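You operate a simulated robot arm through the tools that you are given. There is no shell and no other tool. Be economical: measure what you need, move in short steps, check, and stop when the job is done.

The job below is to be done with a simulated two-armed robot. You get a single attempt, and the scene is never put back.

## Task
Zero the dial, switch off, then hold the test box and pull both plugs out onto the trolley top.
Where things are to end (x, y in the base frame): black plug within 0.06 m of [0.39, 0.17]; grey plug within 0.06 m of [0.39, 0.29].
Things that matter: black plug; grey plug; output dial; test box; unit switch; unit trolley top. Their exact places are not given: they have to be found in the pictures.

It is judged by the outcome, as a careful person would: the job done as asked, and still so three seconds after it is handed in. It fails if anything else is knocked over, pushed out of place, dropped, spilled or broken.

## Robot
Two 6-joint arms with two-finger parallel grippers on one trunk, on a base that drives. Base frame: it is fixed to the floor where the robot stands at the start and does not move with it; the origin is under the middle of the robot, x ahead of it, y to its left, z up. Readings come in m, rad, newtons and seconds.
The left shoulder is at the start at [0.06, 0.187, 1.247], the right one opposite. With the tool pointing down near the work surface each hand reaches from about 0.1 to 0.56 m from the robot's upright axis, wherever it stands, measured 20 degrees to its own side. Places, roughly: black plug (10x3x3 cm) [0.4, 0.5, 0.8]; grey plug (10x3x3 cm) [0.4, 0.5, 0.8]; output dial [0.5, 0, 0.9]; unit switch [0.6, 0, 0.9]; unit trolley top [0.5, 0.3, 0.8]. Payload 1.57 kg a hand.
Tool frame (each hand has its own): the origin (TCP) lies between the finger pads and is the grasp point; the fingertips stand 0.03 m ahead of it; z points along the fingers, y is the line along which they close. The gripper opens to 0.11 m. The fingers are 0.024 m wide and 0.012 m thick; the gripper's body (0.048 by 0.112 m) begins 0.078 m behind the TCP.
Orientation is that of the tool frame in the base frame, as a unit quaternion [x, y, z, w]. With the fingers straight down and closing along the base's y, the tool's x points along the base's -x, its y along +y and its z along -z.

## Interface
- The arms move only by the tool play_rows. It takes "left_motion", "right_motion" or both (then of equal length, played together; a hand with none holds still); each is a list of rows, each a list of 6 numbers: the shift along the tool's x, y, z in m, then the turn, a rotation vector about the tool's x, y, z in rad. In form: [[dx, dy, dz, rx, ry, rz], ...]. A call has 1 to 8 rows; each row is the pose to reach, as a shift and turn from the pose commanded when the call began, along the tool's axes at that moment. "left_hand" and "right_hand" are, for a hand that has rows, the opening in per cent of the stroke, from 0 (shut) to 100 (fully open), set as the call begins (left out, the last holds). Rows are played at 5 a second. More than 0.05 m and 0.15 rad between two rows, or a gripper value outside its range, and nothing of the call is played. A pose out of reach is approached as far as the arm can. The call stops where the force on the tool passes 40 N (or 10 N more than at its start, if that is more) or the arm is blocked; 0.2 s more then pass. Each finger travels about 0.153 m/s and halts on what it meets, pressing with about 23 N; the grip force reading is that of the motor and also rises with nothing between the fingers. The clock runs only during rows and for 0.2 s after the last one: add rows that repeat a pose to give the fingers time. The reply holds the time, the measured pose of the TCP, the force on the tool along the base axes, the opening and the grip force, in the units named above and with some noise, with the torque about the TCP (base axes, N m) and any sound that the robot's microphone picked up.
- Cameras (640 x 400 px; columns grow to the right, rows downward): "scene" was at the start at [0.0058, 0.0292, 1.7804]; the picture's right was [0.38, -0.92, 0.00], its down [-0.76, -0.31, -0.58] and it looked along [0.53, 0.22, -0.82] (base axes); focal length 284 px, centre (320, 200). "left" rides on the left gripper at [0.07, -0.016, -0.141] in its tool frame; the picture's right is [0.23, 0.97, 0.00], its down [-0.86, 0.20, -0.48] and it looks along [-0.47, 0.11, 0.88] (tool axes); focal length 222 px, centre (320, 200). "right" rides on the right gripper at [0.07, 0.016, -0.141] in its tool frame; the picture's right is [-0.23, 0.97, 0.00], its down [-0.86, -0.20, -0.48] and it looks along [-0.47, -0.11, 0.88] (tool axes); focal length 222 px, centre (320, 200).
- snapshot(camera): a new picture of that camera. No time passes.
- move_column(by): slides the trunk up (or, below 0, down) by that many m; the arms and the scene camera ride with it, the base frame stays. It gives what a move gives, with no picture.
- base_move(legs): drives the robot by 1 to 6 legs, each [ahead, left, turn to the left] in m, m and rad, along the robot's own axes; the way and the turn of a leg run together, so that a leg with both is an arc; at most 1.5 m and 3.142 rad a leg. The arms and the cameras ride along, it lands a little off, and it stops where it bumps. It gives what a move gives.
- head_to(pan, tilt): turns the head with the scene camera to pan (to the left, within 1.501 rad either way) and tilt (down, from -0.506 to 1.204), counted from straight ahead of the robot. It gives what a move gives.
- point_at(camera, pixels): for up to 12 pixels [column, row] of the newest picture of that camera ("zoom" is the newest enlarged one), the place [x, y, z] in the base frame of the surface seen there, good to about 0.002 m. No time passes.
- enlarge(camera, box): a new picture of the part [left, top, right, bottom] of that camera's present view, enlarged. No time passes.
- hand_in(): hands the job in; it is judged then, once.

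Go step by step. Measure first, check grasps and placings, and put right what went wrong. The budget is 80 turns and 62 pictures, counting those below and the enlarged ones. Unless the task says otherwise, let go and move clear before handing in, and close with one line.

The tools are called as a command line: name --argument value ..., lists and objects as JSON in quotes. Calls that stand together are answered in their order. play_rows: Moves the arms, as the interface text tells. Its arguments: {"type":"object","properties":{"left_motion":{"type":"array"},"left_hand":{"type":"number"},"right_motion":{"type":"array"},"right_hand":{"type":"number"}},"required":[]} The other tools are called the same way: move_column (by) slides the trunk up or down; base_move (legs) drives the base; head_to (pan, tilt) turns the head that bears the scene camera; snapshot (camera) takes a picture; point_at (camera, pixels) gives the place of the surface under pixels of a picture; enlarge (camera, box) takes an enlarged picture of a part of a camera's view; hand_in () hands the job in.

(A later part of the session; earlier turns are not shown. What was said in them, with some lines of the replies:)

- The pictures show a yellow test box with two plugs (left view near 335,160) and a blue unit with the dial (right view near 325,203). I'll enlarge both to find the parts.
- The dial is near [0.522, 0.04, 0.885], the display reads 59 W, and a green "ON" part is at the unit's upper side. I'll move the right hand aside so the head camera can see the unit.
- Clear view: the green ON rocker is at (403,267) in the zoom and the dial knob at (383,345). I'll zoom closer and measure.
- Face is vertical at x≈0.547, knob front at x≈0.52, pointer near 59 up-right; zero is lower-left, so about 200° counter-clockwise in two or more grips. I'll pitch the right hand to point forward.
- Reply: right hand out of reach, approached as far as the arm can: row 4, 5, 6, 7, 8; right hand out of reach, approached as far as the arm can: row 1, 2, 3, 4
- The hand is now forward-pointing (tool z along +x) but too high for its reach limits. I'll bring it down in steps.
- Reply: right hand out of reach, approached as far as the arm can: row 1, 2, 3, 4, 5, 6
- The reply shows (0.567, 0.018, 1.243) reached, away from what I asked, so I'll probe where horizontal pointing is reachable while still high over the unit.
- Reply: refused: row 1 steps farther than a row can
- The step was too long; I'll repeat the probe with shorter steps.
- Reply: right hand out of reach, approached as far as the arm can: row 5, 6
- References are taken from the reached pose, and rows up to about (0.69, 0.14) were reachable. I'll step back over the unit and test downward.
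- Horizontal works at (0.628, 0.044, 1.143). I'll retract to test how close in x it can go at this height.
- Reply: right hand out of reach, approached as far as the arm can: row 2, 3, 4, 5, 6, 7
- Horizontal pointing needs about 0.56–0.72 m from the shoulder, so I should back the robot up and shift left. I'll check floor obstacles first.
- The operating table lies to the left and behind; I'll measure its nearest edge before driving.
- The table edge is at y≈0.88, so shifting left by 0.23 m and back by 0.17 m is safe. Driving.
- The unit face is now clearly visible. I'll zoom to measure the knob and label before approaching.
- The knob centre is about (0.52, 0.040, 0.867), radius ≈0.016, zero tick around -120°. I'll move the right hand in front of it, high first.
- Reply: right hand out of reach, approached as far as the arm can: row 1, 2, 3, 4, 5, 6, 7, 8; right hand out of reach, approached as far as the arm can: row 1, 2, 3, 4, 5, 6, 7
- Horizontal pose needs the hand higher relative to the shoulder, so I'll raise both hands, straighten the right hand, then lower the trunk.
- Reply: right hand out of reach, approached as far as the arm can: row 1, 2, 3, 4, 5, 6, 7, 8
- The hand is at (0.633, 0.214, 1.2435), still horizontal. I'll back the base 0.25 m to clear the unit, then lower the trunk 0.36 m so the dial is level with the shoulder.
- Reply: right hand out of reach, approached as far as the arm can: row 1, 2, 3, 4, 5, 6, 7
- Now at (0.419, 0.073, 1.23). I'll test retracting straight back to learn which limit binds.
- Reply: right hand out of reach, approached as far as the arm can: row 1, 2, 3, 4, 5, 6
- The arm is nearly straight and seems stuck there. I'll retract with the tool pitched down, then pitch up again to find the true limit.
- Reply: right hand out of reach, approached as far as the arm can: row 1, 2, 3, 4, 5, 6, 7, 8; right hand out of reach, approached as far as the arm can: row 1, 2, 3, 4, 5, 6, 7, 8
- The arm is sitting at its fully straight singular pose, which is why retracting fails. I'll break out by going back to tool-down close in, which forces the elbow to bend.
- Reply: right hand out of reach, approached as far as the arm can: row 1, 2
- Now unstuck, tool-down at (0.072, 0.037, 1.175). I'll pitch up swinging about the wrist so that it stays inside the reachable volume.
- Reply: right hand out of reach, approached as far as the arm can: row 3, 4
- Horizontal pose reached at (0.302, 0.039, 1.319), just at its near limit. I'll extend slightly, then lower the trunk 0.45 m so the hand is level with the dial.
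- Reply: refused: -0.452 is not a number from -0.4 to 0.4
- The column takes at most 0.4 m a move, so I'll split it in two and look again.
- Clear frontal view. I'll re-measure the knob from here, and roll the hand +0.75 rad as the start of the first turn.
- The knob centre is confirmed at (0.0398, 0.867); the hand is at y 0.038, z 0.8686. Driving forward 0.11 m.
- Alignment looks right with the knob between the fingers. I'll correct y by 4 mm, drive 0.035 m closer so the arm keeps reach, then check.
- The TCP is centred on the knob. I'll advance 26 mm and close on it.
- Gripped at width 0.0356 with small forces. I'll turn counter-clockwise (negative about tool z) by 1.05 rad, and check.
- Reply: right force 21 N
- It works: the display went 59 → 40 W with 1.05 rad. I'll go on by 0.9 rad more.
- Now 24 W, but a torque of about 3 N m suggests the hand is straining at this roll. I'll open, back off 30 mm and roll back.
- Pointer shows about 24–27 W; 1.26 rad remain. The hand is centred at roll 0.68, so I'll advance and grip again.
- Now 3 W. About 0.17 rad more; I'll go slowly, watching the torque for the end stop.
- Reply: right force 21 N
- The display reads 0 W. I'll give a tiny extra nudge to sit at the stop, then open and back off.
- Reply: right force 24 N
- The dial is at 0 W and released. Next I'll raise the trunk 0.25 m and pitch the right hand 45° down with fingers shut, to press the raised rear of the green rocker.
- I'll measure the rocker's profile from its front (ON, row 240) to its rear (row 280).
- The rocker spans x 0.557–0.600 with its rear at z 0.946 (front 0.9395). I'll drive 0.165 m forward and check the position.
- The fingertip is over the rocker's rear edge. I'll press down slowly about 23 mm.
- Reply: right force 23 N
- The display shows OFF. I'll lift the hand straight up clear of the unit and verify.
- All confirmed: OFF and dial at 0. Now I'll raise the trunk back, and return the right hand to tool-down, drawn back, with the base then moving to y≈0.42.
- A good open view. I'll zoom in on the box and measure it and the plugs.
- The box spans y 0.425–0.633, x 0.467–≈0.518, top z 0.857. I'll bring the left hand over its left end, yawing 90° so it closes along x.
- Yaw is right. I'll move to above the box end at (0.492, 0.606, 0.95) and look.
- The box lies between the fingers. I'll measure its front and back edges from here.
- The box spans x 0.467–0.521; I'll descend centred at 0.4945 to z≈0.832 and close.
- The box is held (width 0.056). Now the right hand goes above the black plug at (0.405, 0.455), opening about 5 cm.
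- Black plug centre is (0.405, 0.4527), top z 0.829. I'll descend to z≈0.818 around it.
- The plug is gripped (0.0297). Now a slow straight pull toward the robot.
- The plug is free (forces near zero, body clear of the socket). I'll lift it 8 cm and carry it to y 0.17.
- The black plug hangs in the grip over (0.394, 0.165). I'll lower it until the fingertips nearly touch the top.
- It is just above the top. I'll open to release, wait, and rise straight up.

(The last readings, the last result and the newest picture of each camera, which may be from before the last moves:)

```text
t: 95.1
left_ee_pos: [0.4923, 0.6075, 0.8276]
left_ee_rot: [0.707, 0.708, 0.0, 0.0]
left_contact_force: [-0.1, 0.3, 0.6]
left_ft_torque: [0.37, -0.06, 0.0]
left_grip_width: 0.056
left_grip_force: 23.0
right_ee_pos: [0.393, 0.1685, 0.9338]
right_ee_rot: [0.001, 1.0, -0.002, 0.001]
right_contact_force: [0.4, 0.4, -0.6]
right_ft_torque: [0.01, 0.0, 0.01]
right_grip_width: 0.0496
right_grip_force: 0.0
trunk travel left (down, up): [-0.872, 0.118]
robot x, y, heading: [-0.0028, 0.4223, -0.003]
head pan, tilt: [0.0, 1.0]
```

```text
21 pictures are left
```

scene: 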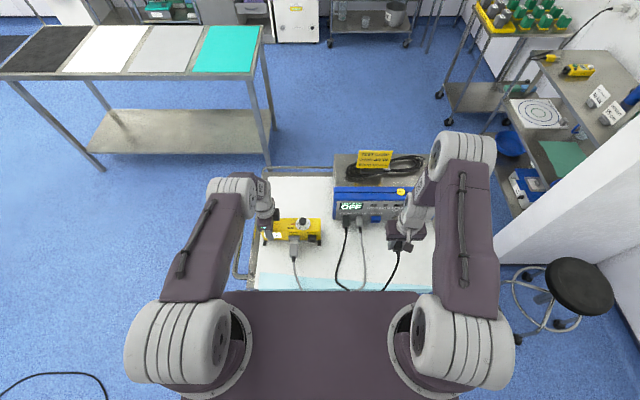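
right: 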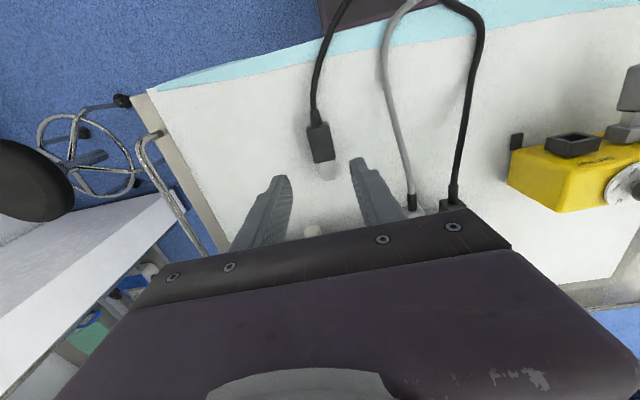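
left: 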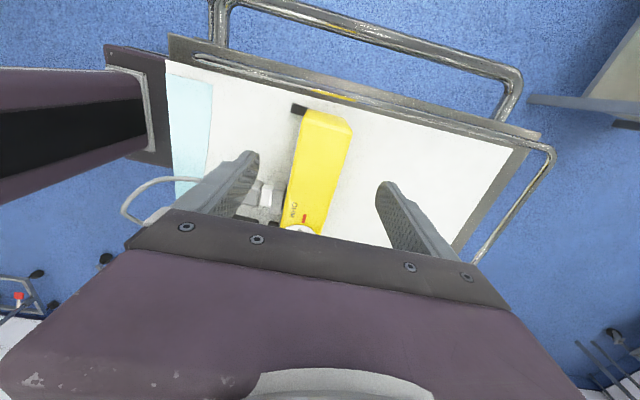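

point_at --camera "right" --pixels '[[319, 140], [321, 155], [315, 118], [327, 172]]'

play_rows --right_motion '[[-0.002, 0.044, 0, 0, 0, 0], [-0.004, 0.088, 0, 0, 0, 0], [-0.006, 0.132, 0, 0, 0, 0], [-0.008, 0.176, 0, 0, 0, 0], [-0.01, 0.22, 0, 0, 0, 0], [-0.012, 0.264, 0, 0, 0, 0], [-0.014, 0.308, 0, 0, 0, 0], [-0.014, 0.3505, 0, 0, 0, 0]]'

snapshot --camera "right"

```text
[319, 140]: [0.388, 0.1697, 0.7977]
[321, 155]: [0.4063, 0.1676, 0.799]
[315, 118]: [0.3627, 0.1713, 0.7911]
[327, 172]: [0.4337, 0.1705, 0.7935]
```

```text
t: 96.9
left_ee_pos: [0.4939, 0.6075, 0.8277]
left_ee_rot: [0.707, 0.708, 0.0, 0.0]
left_contact_force: [0.2, 0.4, -0.5]
left_ft_torque: [0.32, -0.02, 0.0]
left_grip_width: 0.0555
left_grip_force: 23.3
right_ee_pos: [0.4078, 0.5201, 0.9279]
right_ee_rot: [0.001, 1.0, -0.001, 0.002]
right_contact_force: [-0.7, 0.2, -0.1]
right_ft_torque: [-0.04, -0.02, 0.03]
right_grip_width: 0.0495
right_grip_force: 0.0
trunk travel left (down, up): [-0.872, 0.118]
robot x, y, heading: [0.0004, 0.4228, 0.0]
head pan, tilt: [0.0, 1.0]
```

```text
20 pictures are left
```

right: 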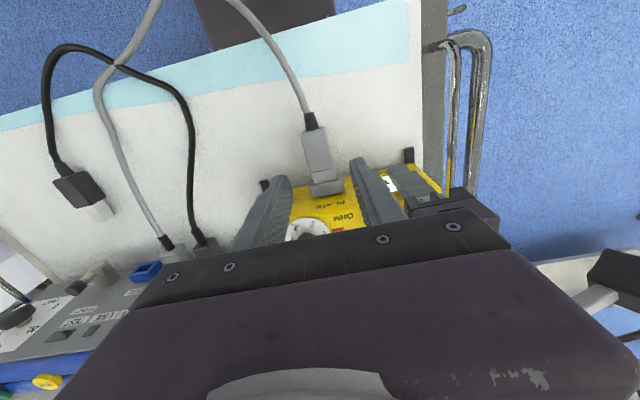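

Black plug lies at about (0.39, 0.17), good. Now descend over the grey plug, gripping a little higher (z≈0.828) so it can be set down without a drop.

play_rows --right_motion '[[0, -0.001, 0.035, 0, 0, 0], [0, -0.001, 0.065, 0, 0, 0], [0, -0.001, 0.085, 0, 0, 0], [0, -0.001, 0.1, 0, 0, 0], [0, -0.001, 0.1, 0, 0, 0]]'

play_rows --right_hand 0 --right_motion '[[0, 0, 0, 0, 0, 0], [0, 0, 0, 0, 0, 0], [0, 0, 0, 0, 0, 0]]'

```text
t: 98.1
left_ee_pos: [0.4932, 0.6067, 0.8277]
left_ee_rot: [0.707, 0.707, 0.0, 0.001]
left_contact_force: [-0.5, 0.1, -0.6]
left_ft_torque: [0.27, -0.05, 0.01]
left_grip_width: 0.056
left_grip_force: 23.8
right_ee_pos: [0.4087, 0.5208, 0.8292]
right_ee_rot: [0.001, 1.0, -0.002, 0.002]
right_contact_force: [0.1, 0.3, -0.6]
right_ft_torque: [-0.01, 0.0, 0.01]
right_grip_width: 0.0493
right_grip_force: 0.0
trunk travel left (down, up): [-0.872, 0.118]
robot x, y, heading: [0.0014, 0.4211, 0.0]
head pan, tilt: [0.0, 1.0]
```

```text
t: 98.9
left_ee_pos: [0.4931, 0.6078, 0.8276]
left_ee_rot: [0.707, 0.707, 0.0, 0.0]
left_contact_force: [-0.1, 10.9, 0.7]
left_ft_torque: [-0.12, 0.01, -0.46]
left_grip_width: 0.0556
left_grip_force: 23.1
right_ee_pos: [0.407, 0.5195, 0.8285]
right_ee_rot: [0.0, 1.0, -0.002, 0.001]
right_contact_force: [1.1, -10.7, 0.8]
right_ft_torque: [-0.1, -0.07, -0.42]
right_grip_width: 0.0299
right_grip_force: 23.2
trunk travel left (down, up): [-0.872, 0.118]
robot x, y, heading: [-0.0003, 0.4236, -0.001]
head pan, tilt: [0.0, 1.0]
```

Gripped (0.0299) with a small sideways load, which I'll ease by 1.5 mm while pulling.

play_rows --right_motion '[[0.001, -0.0015, 0, 0, 0, 0], [0.006, -0.0015, 0, 0, 0, 0], [0.011, -0.0015, 0, 0, 0, 0], [0.016, -0.0015, 0, 0, 0, 0], [0.022, -0.0015, 0, 0, 0, 0], [0.028, -0.0015, 0, 0, 0, 0], [0.034, -0.0015, 0, 0, 0, 0], [0.04, -0.0015, 0, 0, 0, 0]]'

snapshot --camera "right"

```text
t: 100.7
left_ee_pos: [0.4929, 0.606, 0.8273]
left_ee_rot: [0.707, 0.707, 0.0, 0.001]
left_contact_force: [-0.1, 0.1, 0.0]
left_ft_torque: [0.22, 0.0, -0.06]
left_grip_width: 0.0559
left_grip_force: 22.7
right_ee_pos: [0.3662, 0.5214, 0.8306]
right_ee_rot: [0.002, 1.0, -0.002, 0.002]
right_contact_force: [-0.4, -0.2, 0.3]
right_ft_torque: [-0.02, 0.01, 0.0]
right_grip_width: 0.0294
right_grip_force: 23.3
trunk travel left (down, up): [-0.872, 0.118]
robot x, y, heading: [-0.0004, 0.4215, 0.005]
head pan, tilt: [0.0, 1.0]
```

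```text
19 pictures are left
```

right: 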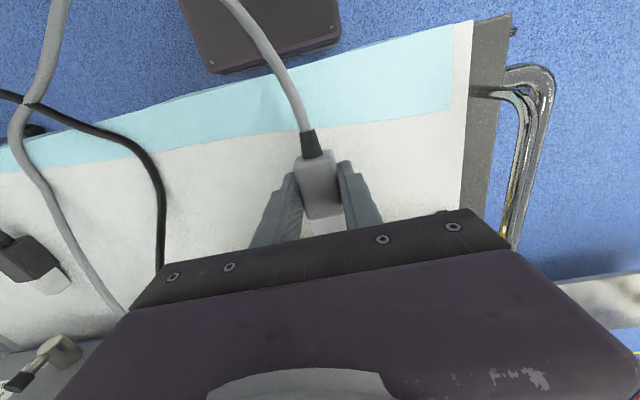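

Grey plug is free. I'll check where the unit's cables lie near the target and lift it.

point_at --camera "right" --pixels '[[161, 230], [156, 185], [120, 145], [70, 230], [100, 285], [35, 165], [30, 255], [45, 275]]'

play_rows --right_motion '[[0, 0, -0.035, 0, 0, 0], [0, 0, -0.07, 0, 0, 0], [-0.005, -0.045, -0.07, 0, 0, 0], [-0.01, -0.09, -0.07, 0, 0, 0], [-0.015, -0.136, -0.07, 0, 0, 0], [-0.02, -0.182, -0.07, 0, 0, 0], [-0.025, -0.229, -0.07, 0, 0, 0], [-0.025, -0.229, -0.07, 0, 0, 0]]'

snapshot --camera "right"

```text
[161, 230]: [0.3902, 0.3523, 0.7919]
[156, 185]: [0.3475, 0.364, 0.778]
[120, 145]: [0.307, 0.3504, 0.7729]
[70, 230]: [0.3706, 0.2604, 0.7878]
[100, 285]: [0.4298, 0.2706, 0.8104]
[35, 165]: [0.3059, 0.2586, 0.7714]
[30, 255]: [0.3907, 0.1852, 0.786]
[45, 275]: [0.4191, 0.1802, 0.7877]
```

```text
t: 102.5
left_ee_pos: [0.4923, 0.6081, 0.8271]
left_ee_rot: [0.707, 0.707, 0.0, 0.0]
left_contact_force: [0.3, 0.2, -0.6]
left_ft_torque: [0.22, -0.01, 0.0]
left_grip_width: 0.0559
left_grip_force: 22.9
right_ee_pos: [0.3898, 0.2938, 0.8963]
right_ee_rot: [0.0, 1.0, -0.002, 0.001]
right_contact_force: [0.2, 0.6, -0.8]
right_ft_torque: [-0.01, 0.03, 0.01]
right_grip_width: 0.0288
right_grip_force: 22.8
trunk travel left (down, up): [-0.872, 0.118]
robot x, y, heading: [0.0005, 0.4253, 0.001]
head pan, tilt: [0.0, 1.0]
```

```text
18 pictures are left
```

right: 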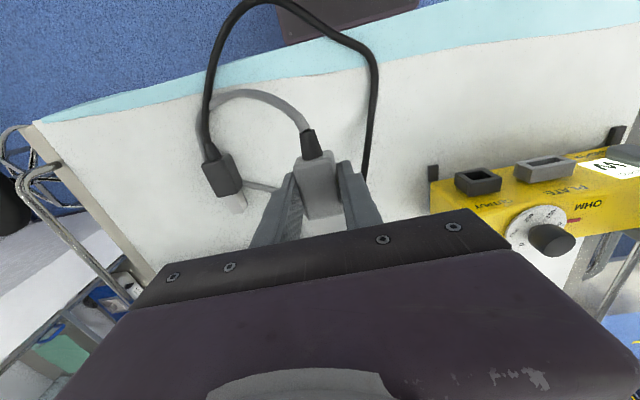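

The space between cables is around y 0.27–0.35, so I'll set the grey plug down at y≈0.305. Check the black plug and then lower.

point_at --camera "right" --pixels '[[222, 175], [238, 200], [250, 186], [210, 130], [368, 150], [370, 100]]'

play_rows --right_motion '[[0, 0.006, 0.03, 0, 0, 0], [0, 0.012, 0.06, 0, 0, 0], [0, 0.012, 0.08, 0, 0, 0], [0, 0.012, 0.088, 0, 0, 0], [0, 0.012, 0.092, 0, 0, 0], [0, 0.012, 0.094, 0, 0, 0]]'

snapshot --camera "right"

```text
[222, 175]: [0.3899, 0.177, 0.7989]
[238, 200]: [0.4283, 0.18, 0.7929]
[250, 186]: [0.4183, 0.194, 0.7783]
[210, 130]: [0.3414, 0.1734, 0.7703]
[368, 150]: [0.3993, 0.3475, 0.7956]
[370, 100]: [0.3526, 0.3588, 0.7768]
```

```text
t: 103.9
left_ee_pos: [0.4935, 0.6065, 0.8283]
left_ee_rot: [0.707, 0.707, 0.0, 0.0]
left_contact_force: [1.2, 0.2, -0.3]
left_ft_torque: [0.16, 0.02, 0.01]
left_grip_width: 0.0554
left_grip_force: 23.0
right_ee_pos: [0.3919, 0.3032, 0.8068]
right_ee_rot: [0.001, 1.0, -0.001, 0.001]
right_contact_force: [0.2, 0.0, -0.5]
right_ft_torque: [0.02, -0.02, 0.03]
right_grip_width: 0.0292
right_grip_force: 23.1
trunk travel left (down, up): [-0.872, 0.118]
robot x, y, heading: [-0.0019, 0.4224, 0.007]
head pan, tilt: [0.0, 1.0]
```

```text
17 pictures are left
```

right: 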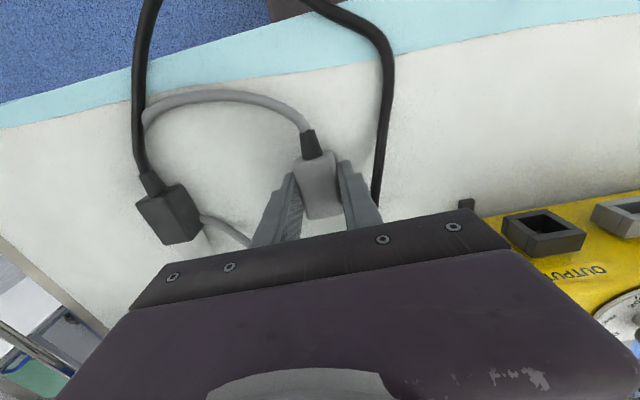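

No contact yet at z 0.807; I'll lower another 5 mm, open modestly, and rise.

play_rows --right_motion '[[0, 0, 0.003, 0, 0, 0], [0, 0, 0.005, 0, 0, 0], [0, 0, 0.005, 0, 0, 0]]'

play_rows --right_hand 42 --right_motion '[[0, 0, 0, 0, 0, 0], [0, 0, 0, 0, 0, 0], [0, 0, -0.03, 0, 0, 0], [0, 0, -0.07, 0, 0, 0], [0, 0, -0.11, 0, 0, 0], [0, 0, -0.15, 0, 0, 0], [0, 0, -0.19, 0, 0, 0]]'

snapshot --camera "right"

```text
t: 104.7
left_ee_pos: [0.493, 0.6067, 0.8271]
left_ee_rot: [0.706, 0.708, -0.001, 0.0]
left_contact_force: [0.3, 0.4, -0.2]
left_ft_torque: [0.21, 0.0, 0.0]
left_grip_width: 0.0558
left_grip_force: 23.1
right_ee_pos: [0.3911, 0.3021, 0.8031]
right_ee_rot: [0.001, 1.0, -0.001, 0.002]
right_contact_force: [-0.2, -0.2, -0.7]
right_ft_torque: [-0.01, 0.01, -0.01]
right_grip_width: 0.0291
right_grip_force: 23.0
trunk travel left (down, up): [-0.872, 0.118]
robot x, y, heading: [0.0017, 0.4194, -0.001]
head pan, tilt: [0.0, 1.0]
```

```text
t: 106.3
left_ee_pos: [0.4943, 0.6061, 0.8274]
left_ee_rot: [0.706, 0.708, 0.0, 0.0]
left_contact_force: [0.3, -0.4, -0.5]
left_ft_torque: [0.19, -0.03, -0.02]
left_grip_width: 0.0558
left_grip_force: 22.8
right_ee_pos: [0.3929, 0.3026, 0.9932]
right_ee_rot: [0.001, 1.0, -0.002, 0.002]
right_contact_force: [-0.6, 0.0, -0.3]
right_ft_torque: [0.01, 0.01, 0.01]
right_grip_width: 0.046
right_grip_force: 0.0
trunk travel left (down, up): [-0.872, 0.118]
robot x, y, heading: [0.0001, 0.4199, 0.004]
head pan, tilt: [0.0, 1.0]
```

```text
16 pictures are left
```

right: 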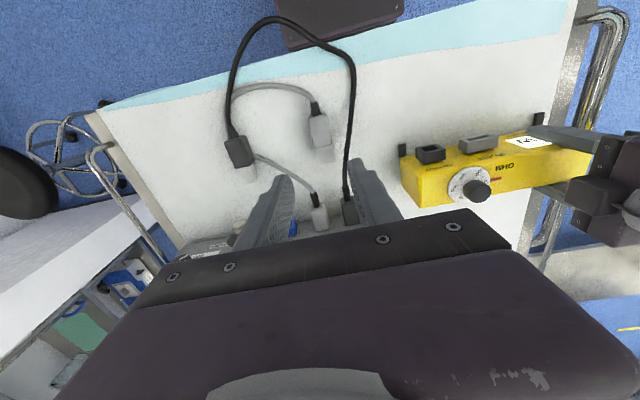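

Both plugs lie on the top. I'll measure their positions, then release the box with the left hand and rise.

point_at --camera "right" --pixels '[[240, 152], [321, 132], [322, 145], [317, 108]]'

play_rows --left_hand 90 --left_motion '[[0, 0, 0, 0, 0, 0], [0, 0, 0, 0, 0, 0], [0, 0, -0.03, 0, 0, 0], [0, 0, -0.07, 0, 0, 0], [0, 0, -0.11, 0, 0, 0], [0, 0, -0.15, 0, 0, 0], [0, 0, -0.2, 0, 0, 0], [0, 0, -0.25, 0, 0, 0]]'

play_rows --right_motion '[[0, 0, -0.04, 0, 0, 0], [0, -0.02, -0.08, 0, 0, 0], [0, -0.06, -0.12, 0, 0, 0], [0, -0.1, -0.14, 0, 0, 0], [0, -0.14, -0.15, 0, 0, 0], [0, -0.18, -0.15, 0, 0, 0], [0, -0.22, -0.15, 0, 0, 0]]'

snapshot --camera "scene"

enlarge --camera "scene" --box '[240, 150, 448, 296]'

```text
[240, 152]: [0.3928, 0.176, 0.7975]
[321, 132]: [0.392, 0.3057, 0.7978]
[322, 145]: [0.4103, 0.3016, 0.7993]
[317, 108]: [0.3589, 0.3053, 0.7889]
```

```text
t: 108.1
left_ee_pos: [0.4992, 0.6058, 1.0769]
left_ee_rot: [0.706, 0.708, 0.001, -0.001]
left_contact_force: [-0.8, 0.2, -0.2]
left_ft_torque: [0.01, 0.0, -0.04]
left_grip_width: 0.0988
left_grip_force: 0.1
right_ee_pos: [0.3938, 0.3026, 0.993]
right_ee_rot: [0.001, 1.0, -0.001, 0.002]
right_contact_force: [-0.3, 0.6, 0.9]
right_ft_torque: [0.01, -0.02, -0.01]
right_grip_width: 0.0462
right_grip_force: 0.0
trunk travel left (down, up): [-0.872, 0.118]
robot x, y, heading: [0.0011, 0.4267, 0.0]
head pan, tilt: [0.0, 1.0]
```

```text
refused: row 3 steps farther than a row can; nothing moved
```

```text
15 pictures are left
```

scene: 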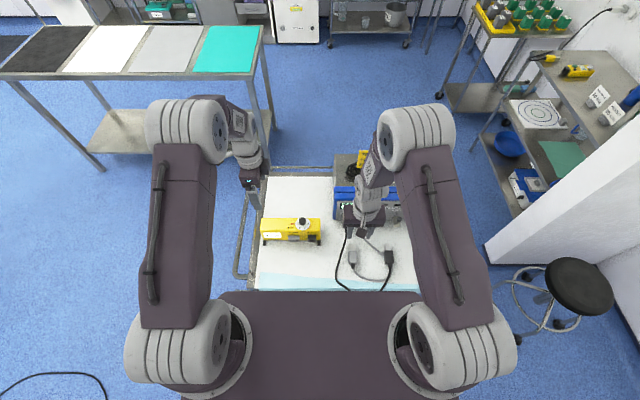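

```text
2.74 times, centred on (344, 223) of scene
```

zoom: 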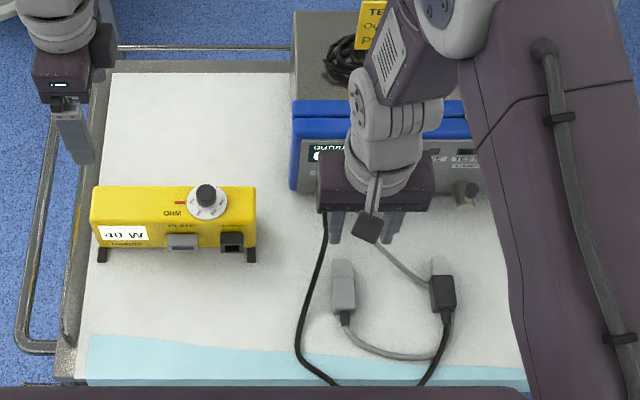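

The box is in place, both plugs are on the top at (0.39, 0.176) and (0.39, 0.305). I'll raise the right hand clear and make a last check of the unit.

play_rows --right_motion '[[0, 0, -0.04, 0, 0, 0], [0, 0, -0.08, 0, 0, 0], [0, 0, -0.12, 0, 0, 0], [0, 0, -0.16, 0, 0, 0], [0, -0.04, -0.17, 0, 0, 0], [0, -0.08, -0.18, 0, 0, 0], [0, -0.12, -0.18, 0, 0, 0], [0, -0.16, -0.18, 0, 0, 0]]'

enlarge --camera "scene" --box '[240, 150, 448, 296]'

snapshot --camera "left"

```text
t: 109.9
left_ee_pos: [0.5004, 0.6044, 1.0762]
left_ee_rot: [0.707, 0.708, 0.001, 0.0]
left_contact_force: [-0.1, -0.4, 0.3]
left_ft_torque: [0.03, 0.01, 0.0]
left_grip_width: 0.0988
left_grip_force: 0.0
right_ee_pos: [0.3898, 0.1418, 1.1756]
right_ee_rot: [0.0, 1.0, 0.0, 0.002]
right_contact_force: [-0.4, 0.8, 0.4]
right_ft_torque: [0.02, 0.01, 0.03]
right_grip_width: 0.0461
right_grip_force: 0.0
trunk travel left (down, up): [-0.872, 0.118]
robot x, y, heading: [-0.0018, 0.4186, 0.001]
head pan, tilt: [0.0, 1.0]
```

```text
2.74 times, centred on (344, 223) of scene
```

zoom: 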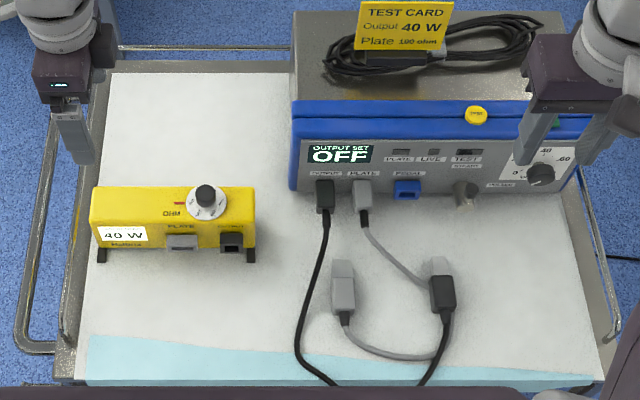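

```text
12 pictures are left
```

left: 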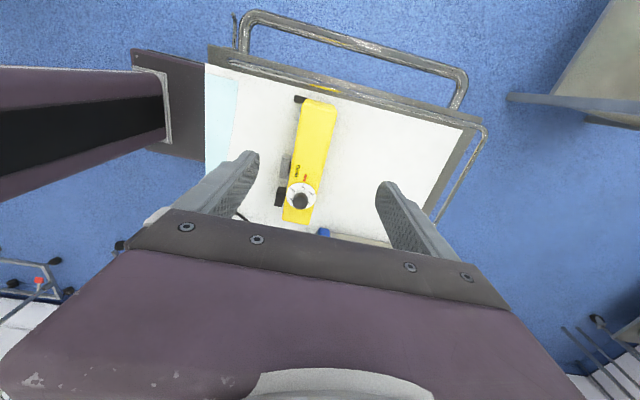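

The display reads OFF, the dial points at 0, the box is where it was, both plugs are out on the trolley top in their places, and both hands are clear. I'm handing in.

hand_in

```text
The job is handed in.
```

The job is done and handed in: the dial was turned to 0 W and then the unit switched off. With the test box held, both plugs were pulled onto the trolley top, black at about [0.39, 0.18] and grey at about [0.39, 0.31], within the 0.06 m limits. The black plug was let go roughly 1 cm above the top and settled in place.
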